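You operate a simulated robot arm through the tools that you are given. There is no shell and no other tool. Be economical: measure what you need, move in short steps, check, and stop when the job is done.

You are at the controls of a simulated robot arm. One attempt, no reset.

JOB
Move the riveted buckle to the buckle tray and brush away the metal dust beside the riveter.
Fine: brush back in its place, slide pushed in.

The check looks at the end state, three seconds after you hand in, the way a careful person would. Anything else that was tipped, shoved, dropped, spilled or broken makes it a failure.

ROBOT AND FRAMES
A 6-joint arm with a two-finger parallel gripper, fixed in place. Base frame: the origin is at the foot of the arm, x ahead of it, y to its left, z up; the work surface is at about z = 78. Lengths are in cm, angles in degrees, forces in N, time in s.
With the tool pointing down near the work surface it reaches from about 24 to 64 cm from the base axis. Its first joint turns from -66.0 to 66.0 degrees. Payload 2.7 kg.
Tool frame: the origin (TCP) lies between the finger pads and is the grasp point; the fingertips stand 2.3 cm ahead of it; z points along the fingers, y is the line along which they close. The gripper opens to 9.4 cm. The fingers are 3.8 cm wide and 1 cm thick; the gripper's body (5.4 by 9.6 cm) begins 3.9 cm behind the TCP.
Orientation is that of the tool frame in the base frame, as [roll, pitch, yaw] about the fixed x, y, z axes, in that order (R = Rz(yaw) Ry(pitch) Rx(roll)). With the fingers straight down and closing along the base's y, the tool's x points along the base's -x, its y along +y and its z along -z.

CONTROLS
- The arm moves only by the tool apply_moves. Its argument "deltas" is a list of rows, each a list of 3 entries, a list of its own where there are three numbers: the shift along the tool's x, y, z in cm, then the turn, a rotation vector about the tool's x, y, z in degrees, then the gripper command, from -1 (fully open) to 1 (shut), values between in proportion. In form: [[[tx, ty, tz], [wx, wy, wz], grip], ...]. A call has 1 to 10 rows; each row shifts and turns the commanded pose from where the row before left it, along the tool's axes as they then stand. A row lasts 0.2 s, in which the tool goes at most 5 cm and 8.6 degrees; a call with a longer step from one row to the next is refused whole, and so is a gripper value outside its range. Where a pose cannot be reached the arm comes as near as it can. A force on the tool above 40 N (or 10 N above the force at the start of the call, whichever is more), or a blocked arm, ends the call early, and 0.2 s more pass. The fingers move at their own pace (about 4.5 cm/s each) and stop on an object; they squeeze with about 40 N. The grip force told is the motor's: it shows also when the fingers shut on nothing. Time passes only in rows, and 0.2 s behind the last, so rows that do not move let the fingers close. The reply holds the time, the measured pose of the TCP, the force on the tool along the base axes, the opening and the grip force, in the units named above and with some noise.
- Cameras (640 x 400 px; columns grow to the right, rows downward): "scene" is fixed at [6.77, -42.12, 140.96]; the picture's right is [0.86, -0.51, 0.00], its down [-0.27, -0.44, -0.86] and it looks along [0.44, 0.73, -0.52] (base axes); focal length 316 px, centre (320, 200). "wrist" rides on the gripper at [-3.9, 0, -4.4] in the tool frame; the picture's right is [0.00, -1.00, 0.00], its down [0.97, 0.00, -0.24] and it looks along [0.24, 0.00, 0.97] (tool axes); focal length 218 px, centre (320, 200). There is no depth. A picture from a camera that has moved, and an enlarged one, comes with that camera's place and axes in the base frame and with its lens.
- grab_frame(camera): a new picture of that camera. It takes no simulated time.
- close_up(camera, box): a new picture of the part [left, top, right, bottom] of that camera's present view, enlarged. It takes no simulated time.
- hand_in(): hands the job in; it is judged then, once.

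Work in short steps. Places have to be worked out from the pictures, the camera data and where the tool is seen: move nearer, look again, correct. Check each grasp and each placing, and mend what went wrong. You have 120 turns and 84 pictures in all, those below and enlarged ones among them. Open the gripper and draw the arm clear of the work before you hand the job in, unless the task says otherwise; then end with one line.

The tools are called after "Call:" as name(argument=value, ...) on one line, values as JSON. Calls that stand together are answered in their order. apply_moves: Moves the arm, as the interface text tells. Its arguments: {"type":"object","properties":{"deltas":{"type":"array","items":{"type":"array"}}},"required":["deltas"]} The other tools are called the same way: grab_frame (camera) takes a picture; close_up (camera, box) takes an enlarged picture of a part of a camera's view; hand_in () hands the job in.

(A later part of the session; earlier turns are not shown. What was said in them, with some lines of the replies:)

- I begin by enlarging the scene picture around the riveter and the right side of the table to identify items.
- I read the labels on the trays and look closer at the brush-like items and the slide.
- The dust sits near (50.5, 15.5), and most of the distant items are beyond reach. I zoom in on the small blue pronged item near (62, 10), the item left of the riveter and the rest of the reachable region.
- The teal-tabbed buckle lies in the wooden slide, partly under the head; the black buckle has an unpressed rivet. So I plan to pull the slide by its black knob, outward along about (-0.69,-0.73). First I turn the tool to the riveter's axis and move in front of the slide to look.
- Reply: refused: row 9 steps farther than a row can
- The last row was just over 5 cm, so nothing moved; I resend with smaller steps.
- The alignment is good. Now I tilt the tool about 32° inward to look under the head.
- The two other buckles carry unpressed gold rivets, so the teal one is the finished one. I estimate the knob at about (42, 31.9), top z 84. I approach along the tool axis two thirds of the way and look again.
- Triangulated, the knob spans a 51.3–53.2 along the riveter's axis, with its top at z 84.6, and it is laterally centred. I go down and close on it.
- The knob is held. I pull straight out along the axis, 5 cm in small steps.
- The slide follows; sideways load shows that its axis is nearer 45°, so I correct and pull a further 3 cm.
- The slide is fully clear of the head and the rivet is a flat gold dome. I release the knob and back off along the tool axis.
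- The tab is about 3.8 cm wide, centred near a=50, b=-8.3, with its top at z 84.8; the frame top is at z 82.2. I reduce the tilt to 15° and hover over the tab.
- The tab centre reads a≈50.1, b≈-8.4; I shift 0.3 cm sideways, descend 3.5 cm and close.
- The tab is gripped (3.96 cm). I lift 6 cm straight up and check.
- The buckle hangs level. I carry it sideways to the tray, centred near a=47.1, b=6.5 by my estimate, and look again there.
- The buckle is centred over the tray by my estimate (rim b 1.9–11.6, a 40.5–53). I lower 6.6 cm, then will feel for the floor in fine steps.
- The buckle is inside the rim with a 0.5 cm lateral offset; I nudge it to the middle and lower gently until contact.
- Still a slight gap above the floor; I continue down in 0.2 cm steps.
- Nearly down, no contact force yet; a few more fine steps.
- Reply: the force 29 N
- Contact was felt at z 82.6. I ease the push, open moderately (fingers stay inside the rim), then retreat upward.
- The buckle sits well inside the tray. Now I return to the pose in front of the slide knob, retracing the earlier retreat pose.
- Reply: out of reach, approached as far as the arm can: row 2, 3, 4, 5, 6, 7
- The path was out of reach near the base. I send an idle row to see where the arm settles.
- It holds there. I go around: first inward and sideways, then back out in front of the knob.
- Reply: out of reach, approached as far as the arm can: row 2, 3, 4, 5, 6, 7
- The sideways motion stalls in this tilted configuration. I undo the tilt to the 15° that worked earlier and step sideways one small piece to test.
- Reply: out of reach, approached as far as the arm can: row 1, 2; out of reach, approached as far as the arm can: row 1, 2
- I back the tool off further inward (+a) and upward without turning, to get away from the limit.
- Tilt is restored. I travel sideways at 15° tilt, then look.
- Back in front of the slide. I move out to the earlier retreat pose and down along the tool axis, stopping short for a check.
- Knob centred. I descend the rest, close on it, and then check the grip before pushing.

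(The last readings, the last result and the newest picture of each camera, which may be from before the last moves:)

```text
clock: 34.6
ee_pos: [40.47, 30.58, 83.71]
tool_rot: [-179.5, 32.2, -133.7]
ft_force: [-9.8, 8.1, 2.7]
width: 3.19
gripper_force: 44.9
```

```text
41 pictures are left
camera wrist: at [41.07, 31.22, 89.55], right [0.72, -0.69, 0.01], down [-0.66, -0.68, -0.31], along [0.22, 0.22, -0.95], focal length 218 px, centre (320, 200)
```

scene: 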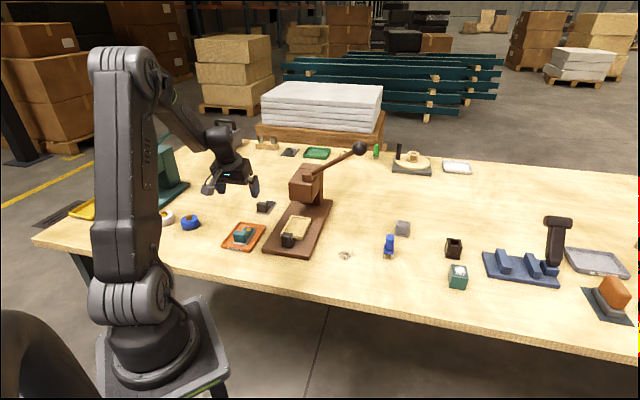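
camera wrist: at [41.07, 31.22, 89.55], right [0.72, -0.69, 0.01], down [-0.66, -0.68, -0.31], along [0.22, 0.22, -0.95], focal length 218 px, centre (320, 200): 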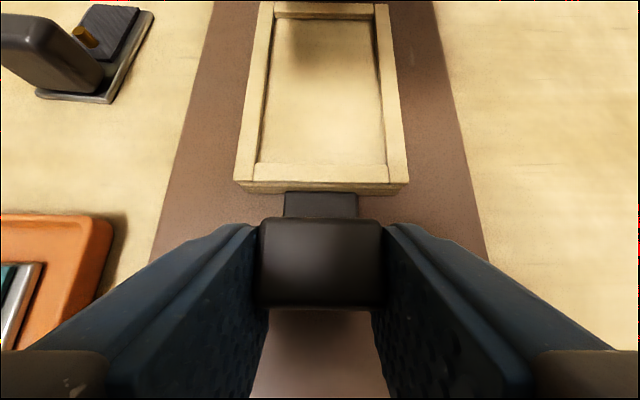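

About 1 cm to the original position. I push on in 0.3 cm steps, feeling for the stop.

Call:
apply_moves(deltas=[[[-0.25, 0.03, 0.16], [0, 0, 0], 1], [[-0.25, 0.0, 0.16], [0, 0, 0], 1], [[-0.25, 0.0, 0.16], [0, 0, 0], 1]])

Call:
apply_moves(deltas=[[[-0.17, 0.0, 0.106], [0, 0, 0], 1], [[-0.17, 0.0, 0.106], [0, 0, 0], 1], [[0, 0, 0], [0, 0, 0], 1]])

```text
clock: 35.4
ee_pos: [40.99, 31.22, 83.72]
tool_rot: [-179.3, 32.2, -133.5]
ft_force: [-10.7, 11.4, 2.0]
width: 3.19
gripper_force: 44.7
```

```text
clock: 36.2
ee_pos: [41.26, 31.45, 83.82]
tool_rot: [-179.4, 32.1, -133.4]
ft_force: [-15.0, 3.6, 3.9]
width: 3.21
gripper_force: 44.3
```

Resistance along the axis is rising; one more small push to confirm the end stop.

Call:
apply_moves(deltas=[[[-0.17, 0.1, 0.106], [0, 0, 0], 1], [[-0.1, 0.0, 0.06], [0, 0, 0], 1]])

Call:
grab_frame(camera="wrist")

```text
clock: 36.8
ee_pos: [41.26, 31.34, 83.71]
tool_rot: [-179.7, 31.8, -134.0]
ft_force: [-10.8, -8.7, 12.3]
width: 3.18
gripper_force: 45.4
stopped in row 2: the force on the tool passed its limit (the readings are from after the stop); the commanded pose is now the measured one
```

```text
40 pictures are left
camera wrist: at [41.99, 32.13, 89.54], right [0.72, -0.7, 0.0], down [-0.66, -0.68, -0.31], along [0.22, 0.22, -0.95], focal length 218 px, centre (320, 200)
```

wrist: 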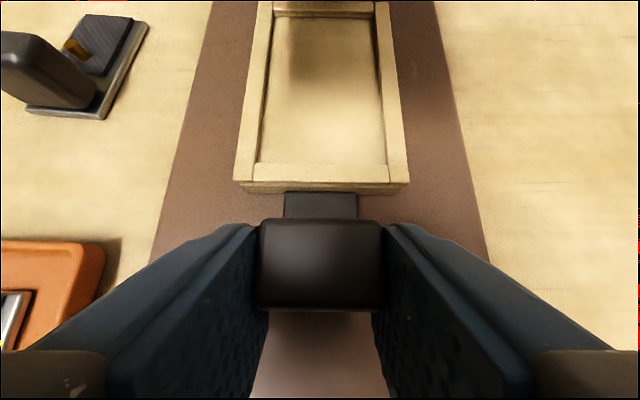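

The end stop is reached: the slide is fully in. I release and retreat along the tool axis, then look at the scene.

Call:
apply_moves(deltas=[[[0, 0, 0], [0, 0, 0], 0], [[0, 0, 0], [0, 0, 0], -1], [[0, 0, 0], [0, 0, 0], -1], [[0, 0, 0], [0, 0, 0], -1], [[0, 0, -3], [0, 0, 0], -1], [[0, 0, -4], [0, 0, 0], -1], [[0, 0, -4], [0, 0, 0], -1], [[0, 0, -3], [0, 0, 0], -1]])

Call:
close_up(camera="scene", box=[210, 150, 430, 280])

Call:
grab_frame(camera="wrist")

```text
clock: 38.6
ee_pos: [36.24, 26.25, 95.44]
tool_rot: [-179.4, 31.8, -133.6]
ft_force: [1.0, 0.2, 1.0]
width: 9.41
gripper_force: 0.0
```

```text
2.91 times, centred on (320, 215) of scene
camera zoom: at [6.77, -42.12, 140.96], right [0.86, -0.51, 0.0], down [-0.27, -0.44, -0.86], along [0.44, 0.73, -0.52], focal length 920 px, centre (320, 156)
```

zoom: 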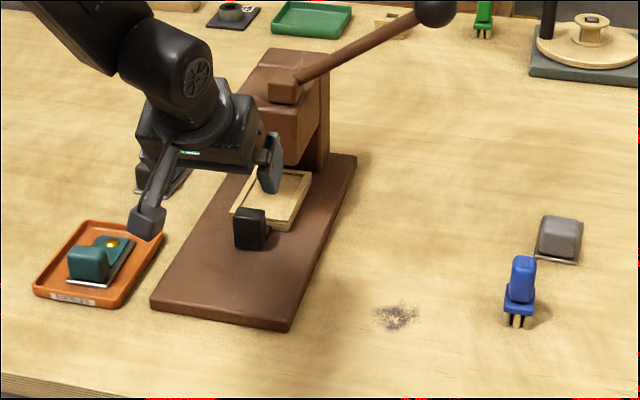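

```text
38 pictures are left
camera wrist: at [36.92, 27.0, 101.19], right [0.72, -0.69, 0.01], down [-0.66, -0.69, -0.31], along [0.22, 0.22, -0.95], focal length 218 px, centre (320, 200)
```

wrist: 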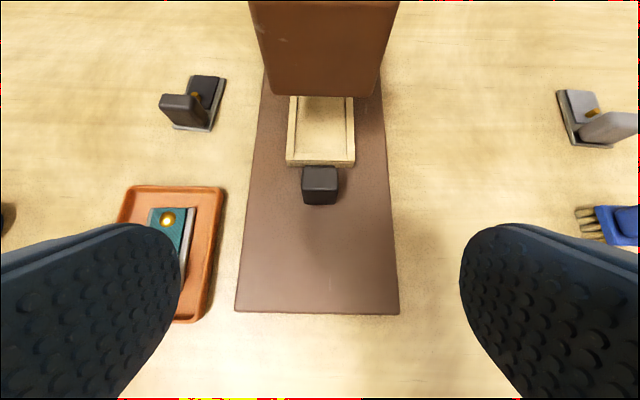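

Slide and buckle look good. Now the brush: I level the tool and move toward it at a safe height.

Call:
apply_moves(deltas=[[[0, 0, 0], [0, 8, 0], -1], [[0, 0, 0], [0, 8, 0], -1], [[0, 0, 0], [0, 8, 0], -1], [[0, 0, 0], [0, 8, 0], -1], [[-0.2, -4.1, -0.5], [0, 0, 0], -1], [[-0.2, -4.1, -0.5], [0, 0, 0], -1], [[-0.2, -4.1, -0.5], [0, 0, 0], -1], [[-0.2, -4.1, -0.5], [0, 0, 0], -1], [[-0.2, -4.1, -0.5], [0, 0, 0], -1], [[-0.2, -4.1, -0.5], [0, 0, 0], -1]])

Call:
grab_frame(camera="wrist")

```text
clock: 40.8
ee_pos: [54.54, 10.18, 98.75]
tool_rot: [-179.5, -0.2, -133.9]
ft_force: [0.3, -0.2, 0.3]
width: 9.41
gripper_force: 0.0
```

```text
37 pictures are left
camera wrist: at [57.26, 12.92, 103.22], right [0.72, -0.69, 0.01], down [-0.67, -0.7, 0.24], along [-0.16, -0.18, -0.97], focal length 218 px, centre (320, 200)
```

wrist: 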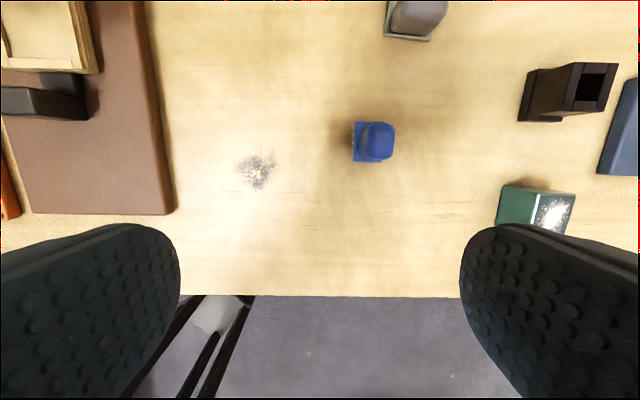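

Brush handle top triangulates to about (61, 9.6, 85.2), aligned with my yaw. I hover above it at z≈90.

Call:
apply_moves(deltas=[[[-2.03, -2.53, 0], [0, 0, 0], -1], [[-2.03, -2.53, 0], [0, 0, 0], -1], [[0, 0, 3], [0, 0, 0], -1], [[0, 0, 3], [0, 0, 0], -1], [[0, 0, 2.5], [0, 0, 0], -1]])

Call:
grab_frame(camera="wrist")

Call:
close_up(camera="scene", box=[330, 180, 450, 280])

```text
clock: 42.0
ee_pos: [61.22, 9.33, 90.3]
tool_rot: [-179.5, -0.2, -133.9]
ft_force: [0.8, -0.1, 0.5]
width: 9.4
gripper_force: 0.0
```

```text
36 pictures are left
camera wrist: at [63.88, 12.21, 94.64], right [0.72, -0.69, 0.01], down [-0.67, -0.7, 0.24], along [-0.16, -0.18, -0.97], focal length 218 px, centre (320, 200)
```

wrist: 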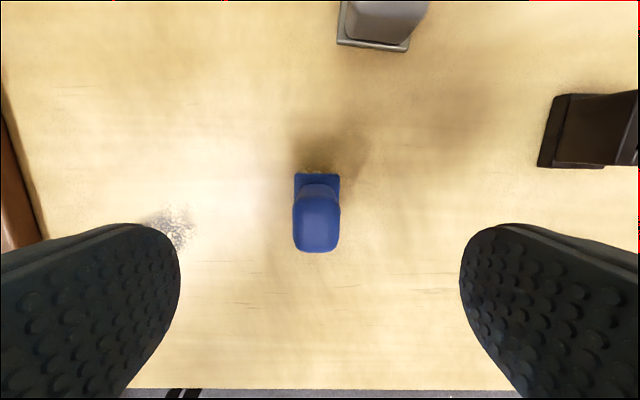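

```text
4.00 times, centred on (390, 230) of scene
camera zoom: at [6.77, -42.12, 140.96], right [0.86, -0.51, 0.0], down [-0.27, -0.44, -0.86], along [0.44, 0.73, -0.52], focal length 1266 px, centre (40, 80)
```

zoom: 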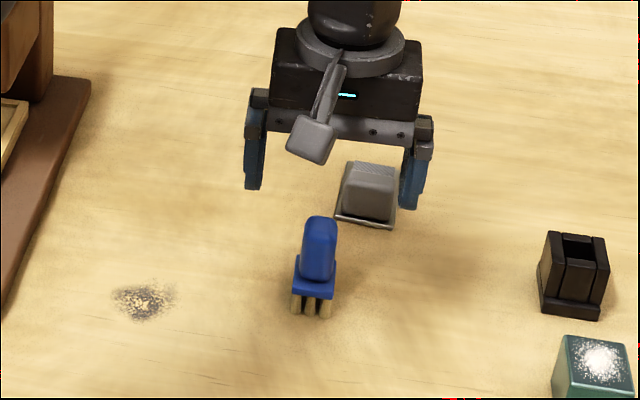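

The tool is centred over the handle. I descend 6.1 cm and close.

Call:
apply_moves(deltas=[[[0, 0, 2.5], [0, 0, 0], -1], [[0, 0, 2.5], [0, 0, 0], -1], [[0, 0, 1.1], [0, 0, 0], -1], [[0, 0, 0], [0, 0, 0], 0.2], [[0, 0, 0], [0, 0, 0], 1], [[0, 0, 0], [0, 0, 0], 1], [[0, 0, 0], [0, 0, 0], 1], [[0, 0, 0], [0, 0, 0], 1]])

Call:
grab_frame(camera="wrist")

Call:
close_up(camera="scene", box=[350, 200, 430, 270])

```text
clock: 43.8
ee_pos: [61.3, 9.41, 84.13]
tool_rot: [-179.5, -0.1, -133.9]
ft_force: [0.1, 0.2, 0.3]
width: 2.35
gripper_force: 39.6
```

```text
34 pictures are left
camera wrist: at [63.88, 12.26, 88.62], right [0.72, -0.69, 0.01], down [-0.67, -0.7, 0.24], along [-0.16, -0.18, -0.97], focal length 218 px, centre (320, 200)
```

wrist: 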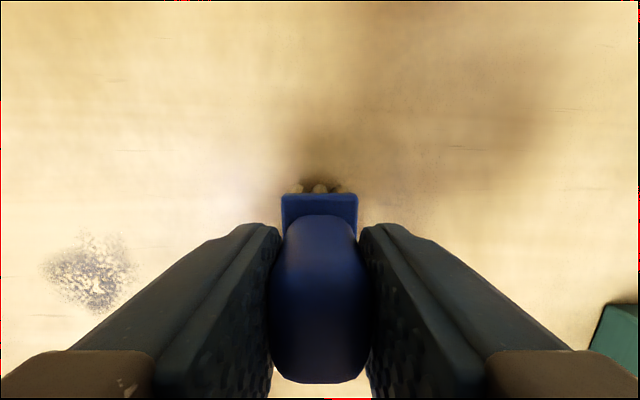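

```text
5.71 times, centred on (390, 235) of scene
camera zoom: at [6.77, -42.12, 140.96], right [0.86, -0.51, 0.0], down [-0.27, -0.44, -0.86], along [0.44, 0.73, -0.52], focal length 1808 px, centre (-80, 0)
```

zoom: 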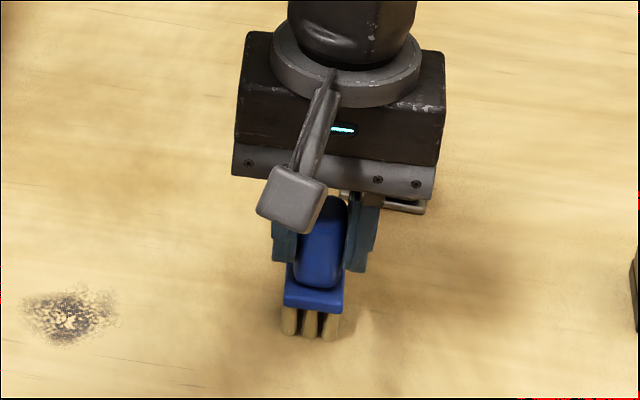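

The brush is held (2.35 cm); its home is TCP (61.3, 9.41, 84.13). I lift it 2.5 cm and carry it to just beyond the dust (centre about (50.4, 15.9)), planning strokes toward the operator's edge.

Call:
apply_moves(deltas=[[[0, 0, -1.3], [0, 0, 0], 1], [[0, 0, -1.3], [0, 0, 0], 1], [[-0.8, 4.13, 0], [0, 0, 0], 1], [[-0.8, 4.13, 0], [0, 0, 0], 1], [[-0.8, 4.13, 0], [0, 0, 0], 1]])

Call:
close_up(camera="scene", box=[290, 170, 430, 280])

```text
clock: 45.0
ee_pos: [53.78, 19.74, 86.46]
tool_rot: [-179.5, -0.2, -133.8]
ft_force: [1.0, 1.6, -0.9]
width: 2.32
gripper_force: 39.4
```

```text
3.64 times, centred on (360, 225) of scene
camera zoom: at [6.77, -42.12, 140.96], right [0.86, -0.51, 0.0], down [-0.27, -0.44, -0.86], along [0.44, 0.73, -0.52], focal length 1151 px, centre (174, 109)
```

zoom: 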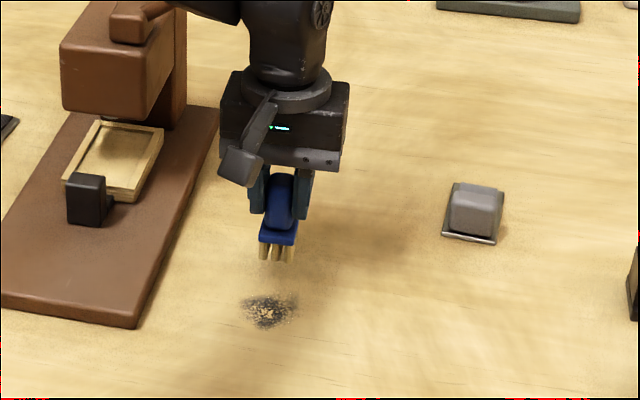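

The brush is above the far side of the dust. I lower to the contact height and stroke 11 cm toward the table edge.

Call:
apply_moves(deltas=[[[0, 0, 1.3], [0, 0, 0], 1], [[0, 0, 1.15], [0, 0, 0], 1], [[1.8, 0, 0], [0, 0, 0], 1], [[1.8, 0, 0], [0, 0, 0], 1], [[1.8, 0, 0], [0, 0, 0], 1], [[1.8, 0, 0], [0, 0, 0], 1], [[1.8, 0, 0], [0, 0, 0], 1], [[1.8, 0, 0], [0, 0, 0], 1]])

Call:
close_up(camera="scene", box=[290, 190, 430, 300])

Call:
grab_frame(camera="wrist")

```text
clock: 46.8
ee_pos: [46.33, 11.88, 84.22]
tool_rot: [-179.5, -0.2, -133.9]
ft_force: [0.5, 0.7, 1.2]
width: 2.31
gripper_force: 40.4
```

```text
3.64 times, centred on (360, 245) of scene
camera zoom: at [6.77, -42.12, 140.96], right [0.86, -0.51, 0.0], down [-0.27, -0.44, -0.86], along [0.44, 0.73, -0.52], focal length 1151 px, centre (174, 36)
```

zoom: 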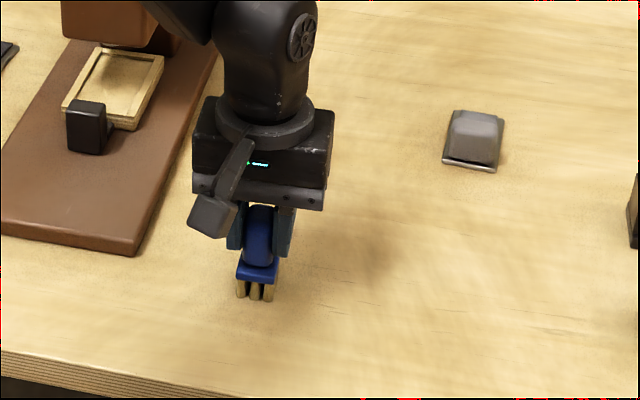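

```text
30 pictures are left
camera wrist: at [49.12, 14.65, 88.62], right [0.72, -0.69, 0.01], down [-0.67, -0.7, 0.24], along [-0.16, -0.18, -0.97], focal length 218 px, centre (320, 200)
```

wrist: 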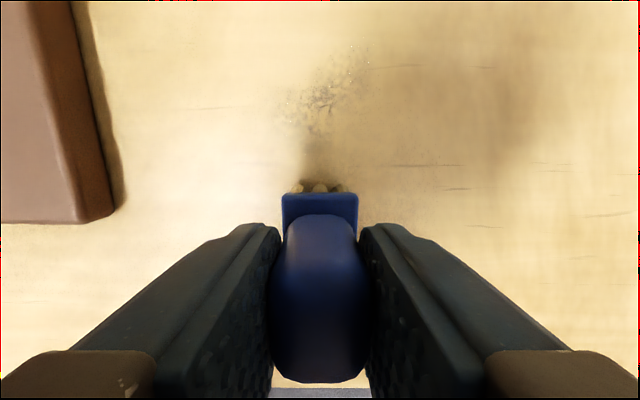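

The dust has mostly faded. I repeat back and forth with small sideways offsets, pressing very slightly more.

Call:
apply_moves(deltas=[[[-1.0, -1.4, 0.12], [0, 0, 0], 1], [[-1.9, 0, 0], [0, 0, 0], 1], [[-1.9, 0, 0], [0, 0, 0], 1], [[-1.9, 0, 0], [0, 0, 0], 1], [[-1.9, 0, 0], [0, 0, 0], 1], [[-1.9, 0, 0], [0, 0, 0], 1], [[-0.6, -1, 0], [0, 0, 0], 1], [[1.9, 0, 0], [0, 0, 0], 1], [[1.9, 0, 0], [0, 0, 0], 1], [[1.9, 0, 0], [0, 0, 0], 1]])

Call:
apply_moves(deltas=[[[1.9, 0, 0], [0, 0, 0], 1], [[1.9, 0, 0], [0, 0, 0], 1], [[1.5, 0, 0], [0, 0, 0], 1], [[0, 2.6, 0], [0, 0, 0], 1], [[-1.9, 0, 0], [0, 0, 0], 1], [[-1.9, 0, 0], [0, 0, 0], 1], [[-1.9, 0, 0], [0, 0, 0], 1], [[-1.9, 0, 0], [0, 0, 0], 1], [[-1.9, 0, 0], [0, 0, 0], 1], [[-1.6, 0, 0], [0, 0, 0], 1]])

Call:
apply_moves(deltas=[[[0, 0.8, 0], [0, 0, 0], 1], [[1.9, 0, 0], [0, 0, 0], 1], [[1.9, 0, 0], [0, 0, 0], 1], [[1.9, 0, 0], [0, 0, 0], 1], [[1.9, 0, 0], [0, 0, 0], 1], [[1.9, 0, 0], [0, 0, 0], 1], [[1.6, 0, 0], [0, 0, 0], 1]])

Call:
grab_frame(camera="wrist")

```text
clock: 49.0
ee_pos: [51.99, 14.11, 84.07]
tool_rot: [-179.5, 0.1, -133.8]
ft_force: [3.5, 3.4, 10.9]
width: 2.34
gripper_force: 40.1
```

```text
clock: 51.2
ee_pos: [54.15, 20.09, 84.14]
tool_rot: [-179.5, -0.2, -133.8]
ft_force: [-2.5, -3.7, 11.8]
width: 2.32
gripper_force: 39.6
```

```text
clock: 52.8
ee_pos: [45.97, 12.6, 84.23]
tool_rot: [-179.3, 0.1, -133.9]
ft_force: [5.5, 5.2, 19.9]
width: 2.31
gripper_force: 39.3
```

```text
29 pictures are left
camera wrist: at [48.66, 15.55, 88.61], right [0.72, -0.69, 0.01], down [-0.67, -0.7, 0.24], along [-0.16, -0.18, -0.97], focal length 218 px, centre (320, 200)
```

wrist: 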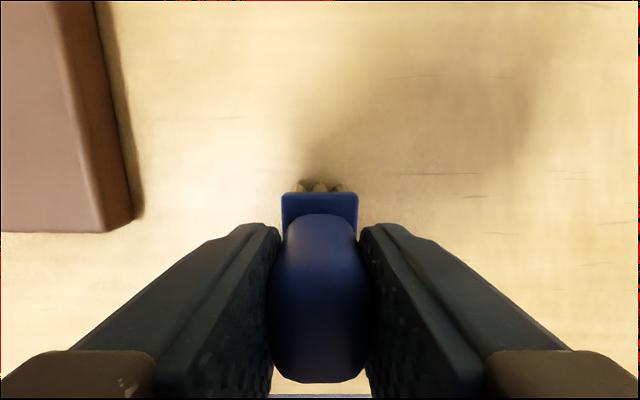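

The dust is gone here. I lift 3 cm and check beneath and around with both cameras.

Call:
apply_moves(deltas=[[[0, 0, -1.5], [0, 0, 0], 1], [[0, 0, -1.5], [0, 0, 0], 1], [[-1, -3, 0], [0, 0, 0], 1], [[-1, -3, 0], [0, 0, 0], 1]])

Call:
close_up(camera="scene", box=[290, 190, 430, 300])

Call:
grab_frame(camera="wrist")

```text
clock: 53.8
ee_pos: [51.45, 9.69, 87.25]
tool_rot: [-179.5, -0.2, -134.0]
ft_force: [0.0, -0.4, -0.7]
width: 2.3
gripper_force: 40.6
```

```text
3.64 times, centred on (360, 245) of scene
camera zoom: at [6.77, -42.12, 140.96], right [0.86, -0.51, 0.0], down [-0.27, -0.44, -0.86], along [0.44, 0.73, -0.52], focal length 1151 px, centre (174, 36)
```

zoom: 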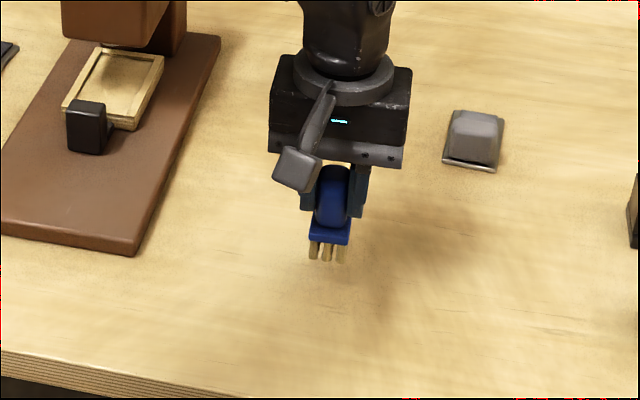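

```text
27 pictures are left
camera wrist: at [54.18, 12.56, 91.76], right [0.72, -0.69, 0.01], down [-0.67, -0.7, 0.24], along [-0.16, -0.18, -0.97], focal length 218 px, centre (320, 200)
```

wrist: 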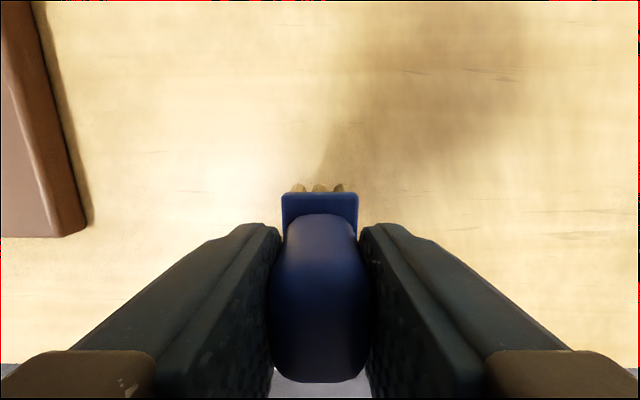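

The table is clean. I carry the brush back to its home above (61.3, 9.41).

Call:
apply_moves(deltas=[[[-2.22, -2.43, 0], [0, 0, 0], 1], [[-2.22, -2.43, 0], [0, 0, 0], 1], [[-2.22, -2.43, 0], [0, 0, 0], 1], [[0, 0, 0], [0, 0, 0], 1]])

```text
clock: 54.8
ee_pos: [61.41, 9.5, 87.3]
tool_rot: [-179.7, -0.2, -133.9]
ft_force: [0.0, 0.3, -0.3]
width: 2.32
gripper_force: 39.7
```

Within 0.15 cm; I correct and lower, slowly at the end.

Call:
apply_moves(deltas=[[[0.14, 0, 1.5], [0, 0, 0], 1], [[0, 0, 1.1], [0, 0, 0], 1], [[0, 0, 0.3], [0, 0, 0], 1], [[0, 0, 0.2], [0, 0, 0], 1], [[0, 0, 0], [0, 0, 0], 1]])

Call:
close_up(camera="scene", box=[350, 200, 430, 270])

```text
clock: 56.0
ee_pos: [61.31, 9.6, 84.19]
tool_rot: [-179.5, -0.1, -133.9]
ft_force: [-0.2, -0.5, 1.4]
width: 2.3
gripper_force: 39.5
```

```text
5.71 times, centred on (390, 235) of scene
camera zoom: at [6.77, -42.12, 140.96], right [0.86, -0.51, 0.0], down [-0.27, -0.44, -0.86], along [0.44, 0.73, -0.52], focal length 1808 px, centre (-80, 0)
```

zoom: 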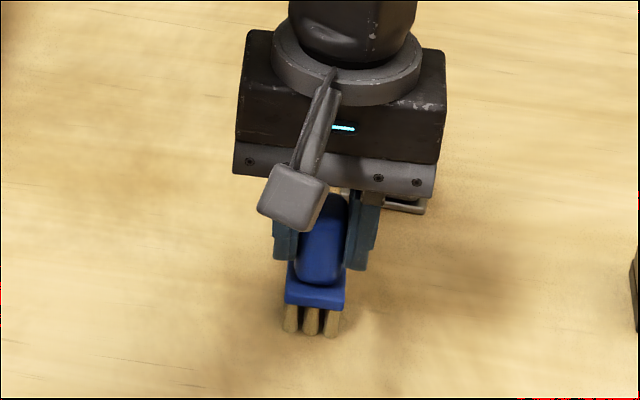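

The image matches the original placement. I release, rise straight up, and draw back.

Call:
apply_moves(deltas=[[[0, 0, 0], [0, 0, 0], 0.2], [[0, 0, 0], [0, 0, 0], -0.5], [[0, 0, 0], [0, 0, 0], -1], [[0, 0, 0], [0, 0, 0], -1], [[0, 0, -2], [0, 0, 0], -1], [[0, 0, -3.5], [0, 0, 0], -1], [[0, 0, -4], [0, 0, 0], -1], [[0, 0, -4], [0, 0, 0], -1], [[3, 2, -2], [0, 0, 0], -1], [[3, 2, -2], [0, 0, 0], -1]])

Call:
grab_frame(camera="scene")

Call:
close_up(camera="scene", box=[365, 215, 425, 265])

Call:
close_up(camera="scene", box=[210, 160, 400, 280])

Call:
grab_frame(camera="wrist")

```text
clock: 58.2
ee_pos: [54.33, 8.14, 101.66]
tool_rot: [-179.5, -0.1, -133.9]
ft_force: [-0.1, -1.1, 0.0]
width: 9.41
gripper_force: 0.1
```

```text
25 pictures are left
```

scene: 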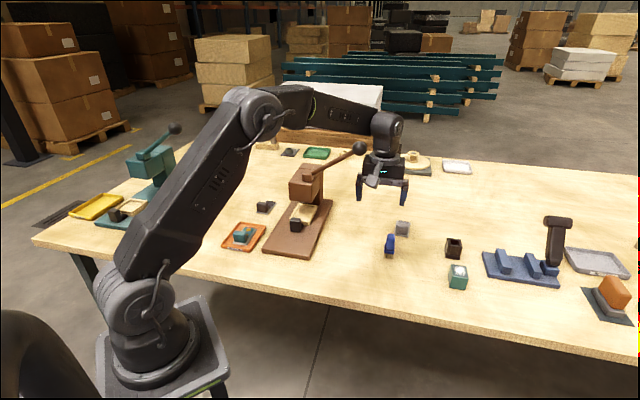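

```text
8.00 times, centred on (395, 240) of scene
camera zoom: at [6.78, -42.12, 140.96], right [0.86, -0.51, 0.0], down [-0.27, -0.44, -0.86], along [0.44, 0.73, -0.52], focal length 2531 px, centre (-280, -120)
```

zoom: 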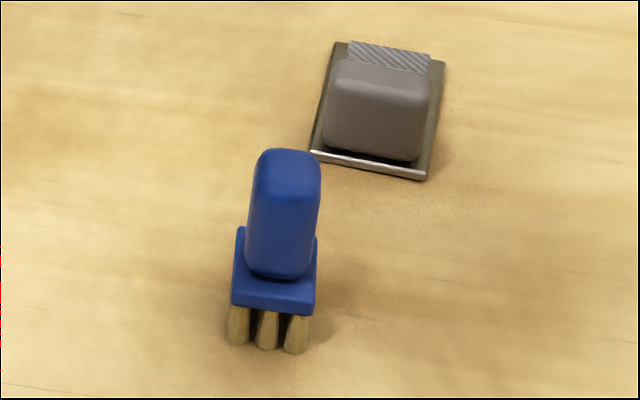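

```text
3.33 times, centred on (305, 220) of scene
camera zoom: at [6.78, -42.12, 140.96], right [0.86, -0.51, 0.0], down [-0.27, -0.44, -0.86], along [0.44, 0.73, -0.52], focal length 1055 px, centre (370, 133)
```

zoom: 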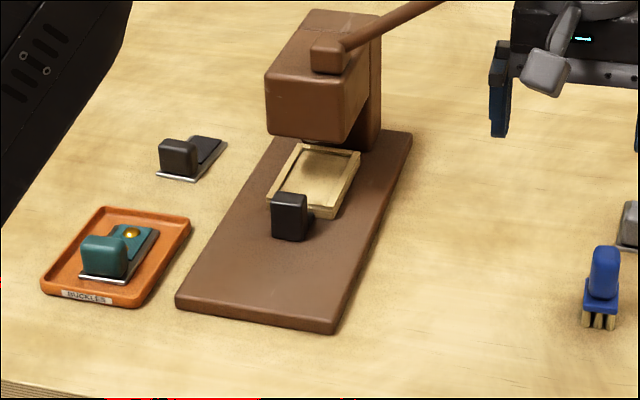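

```text
22 pictures are left
camera wrist: at [56.98, 11.03, 106.09], right [0.72, -0.69, 0.01], down [-0.67, -0.7, 0.24], along [-0.16, -0.18, -0.97], focal length 218 px, centre (320, 200)
```

wrist: 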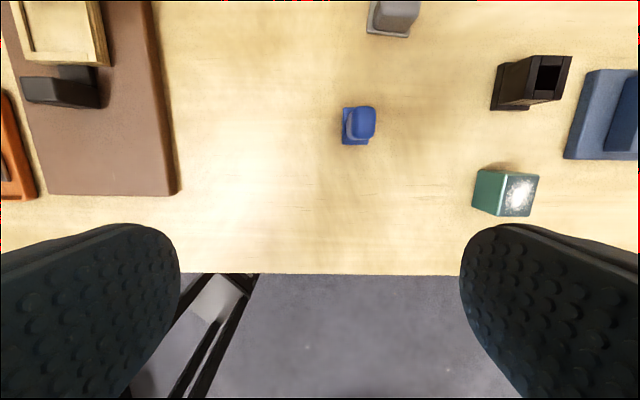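

Everything is in place; one matching close-up to compare the slide with its starting position.

Call:
close_up(camera="scene", box=[270, 170, 350, 260])

```text
4.44 times, centred on (310, 215) of scene
camera zoom: at [6.78, -42.12, 140.96], right [0.86, -0.51, 0.0], down [-0.27, -0.44, -0.86], along [0.44, 0.73, -0.52], focal length 1406 px, centre (364, 133)
```

zoom: 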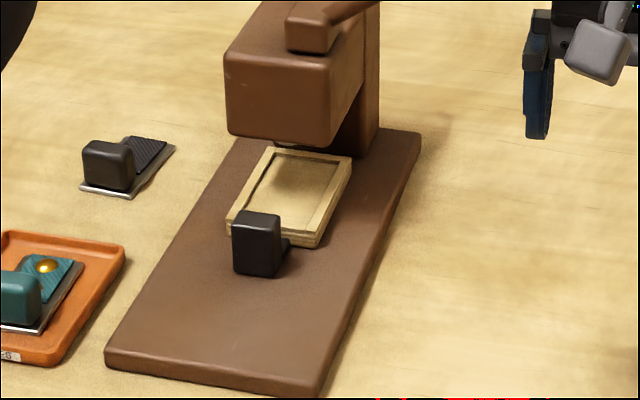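

The slide matches its starting, pushed-in position; the gripper is open and clear, so I hand in.

Call:
hand_in()

```text
The job is handed in.
```

The riveted buckle is in the BUCKLES tray, the metal dust is brushed away, the brush is back within about 0.2 cm of where it stood, and the slide is pushed in to its stop.
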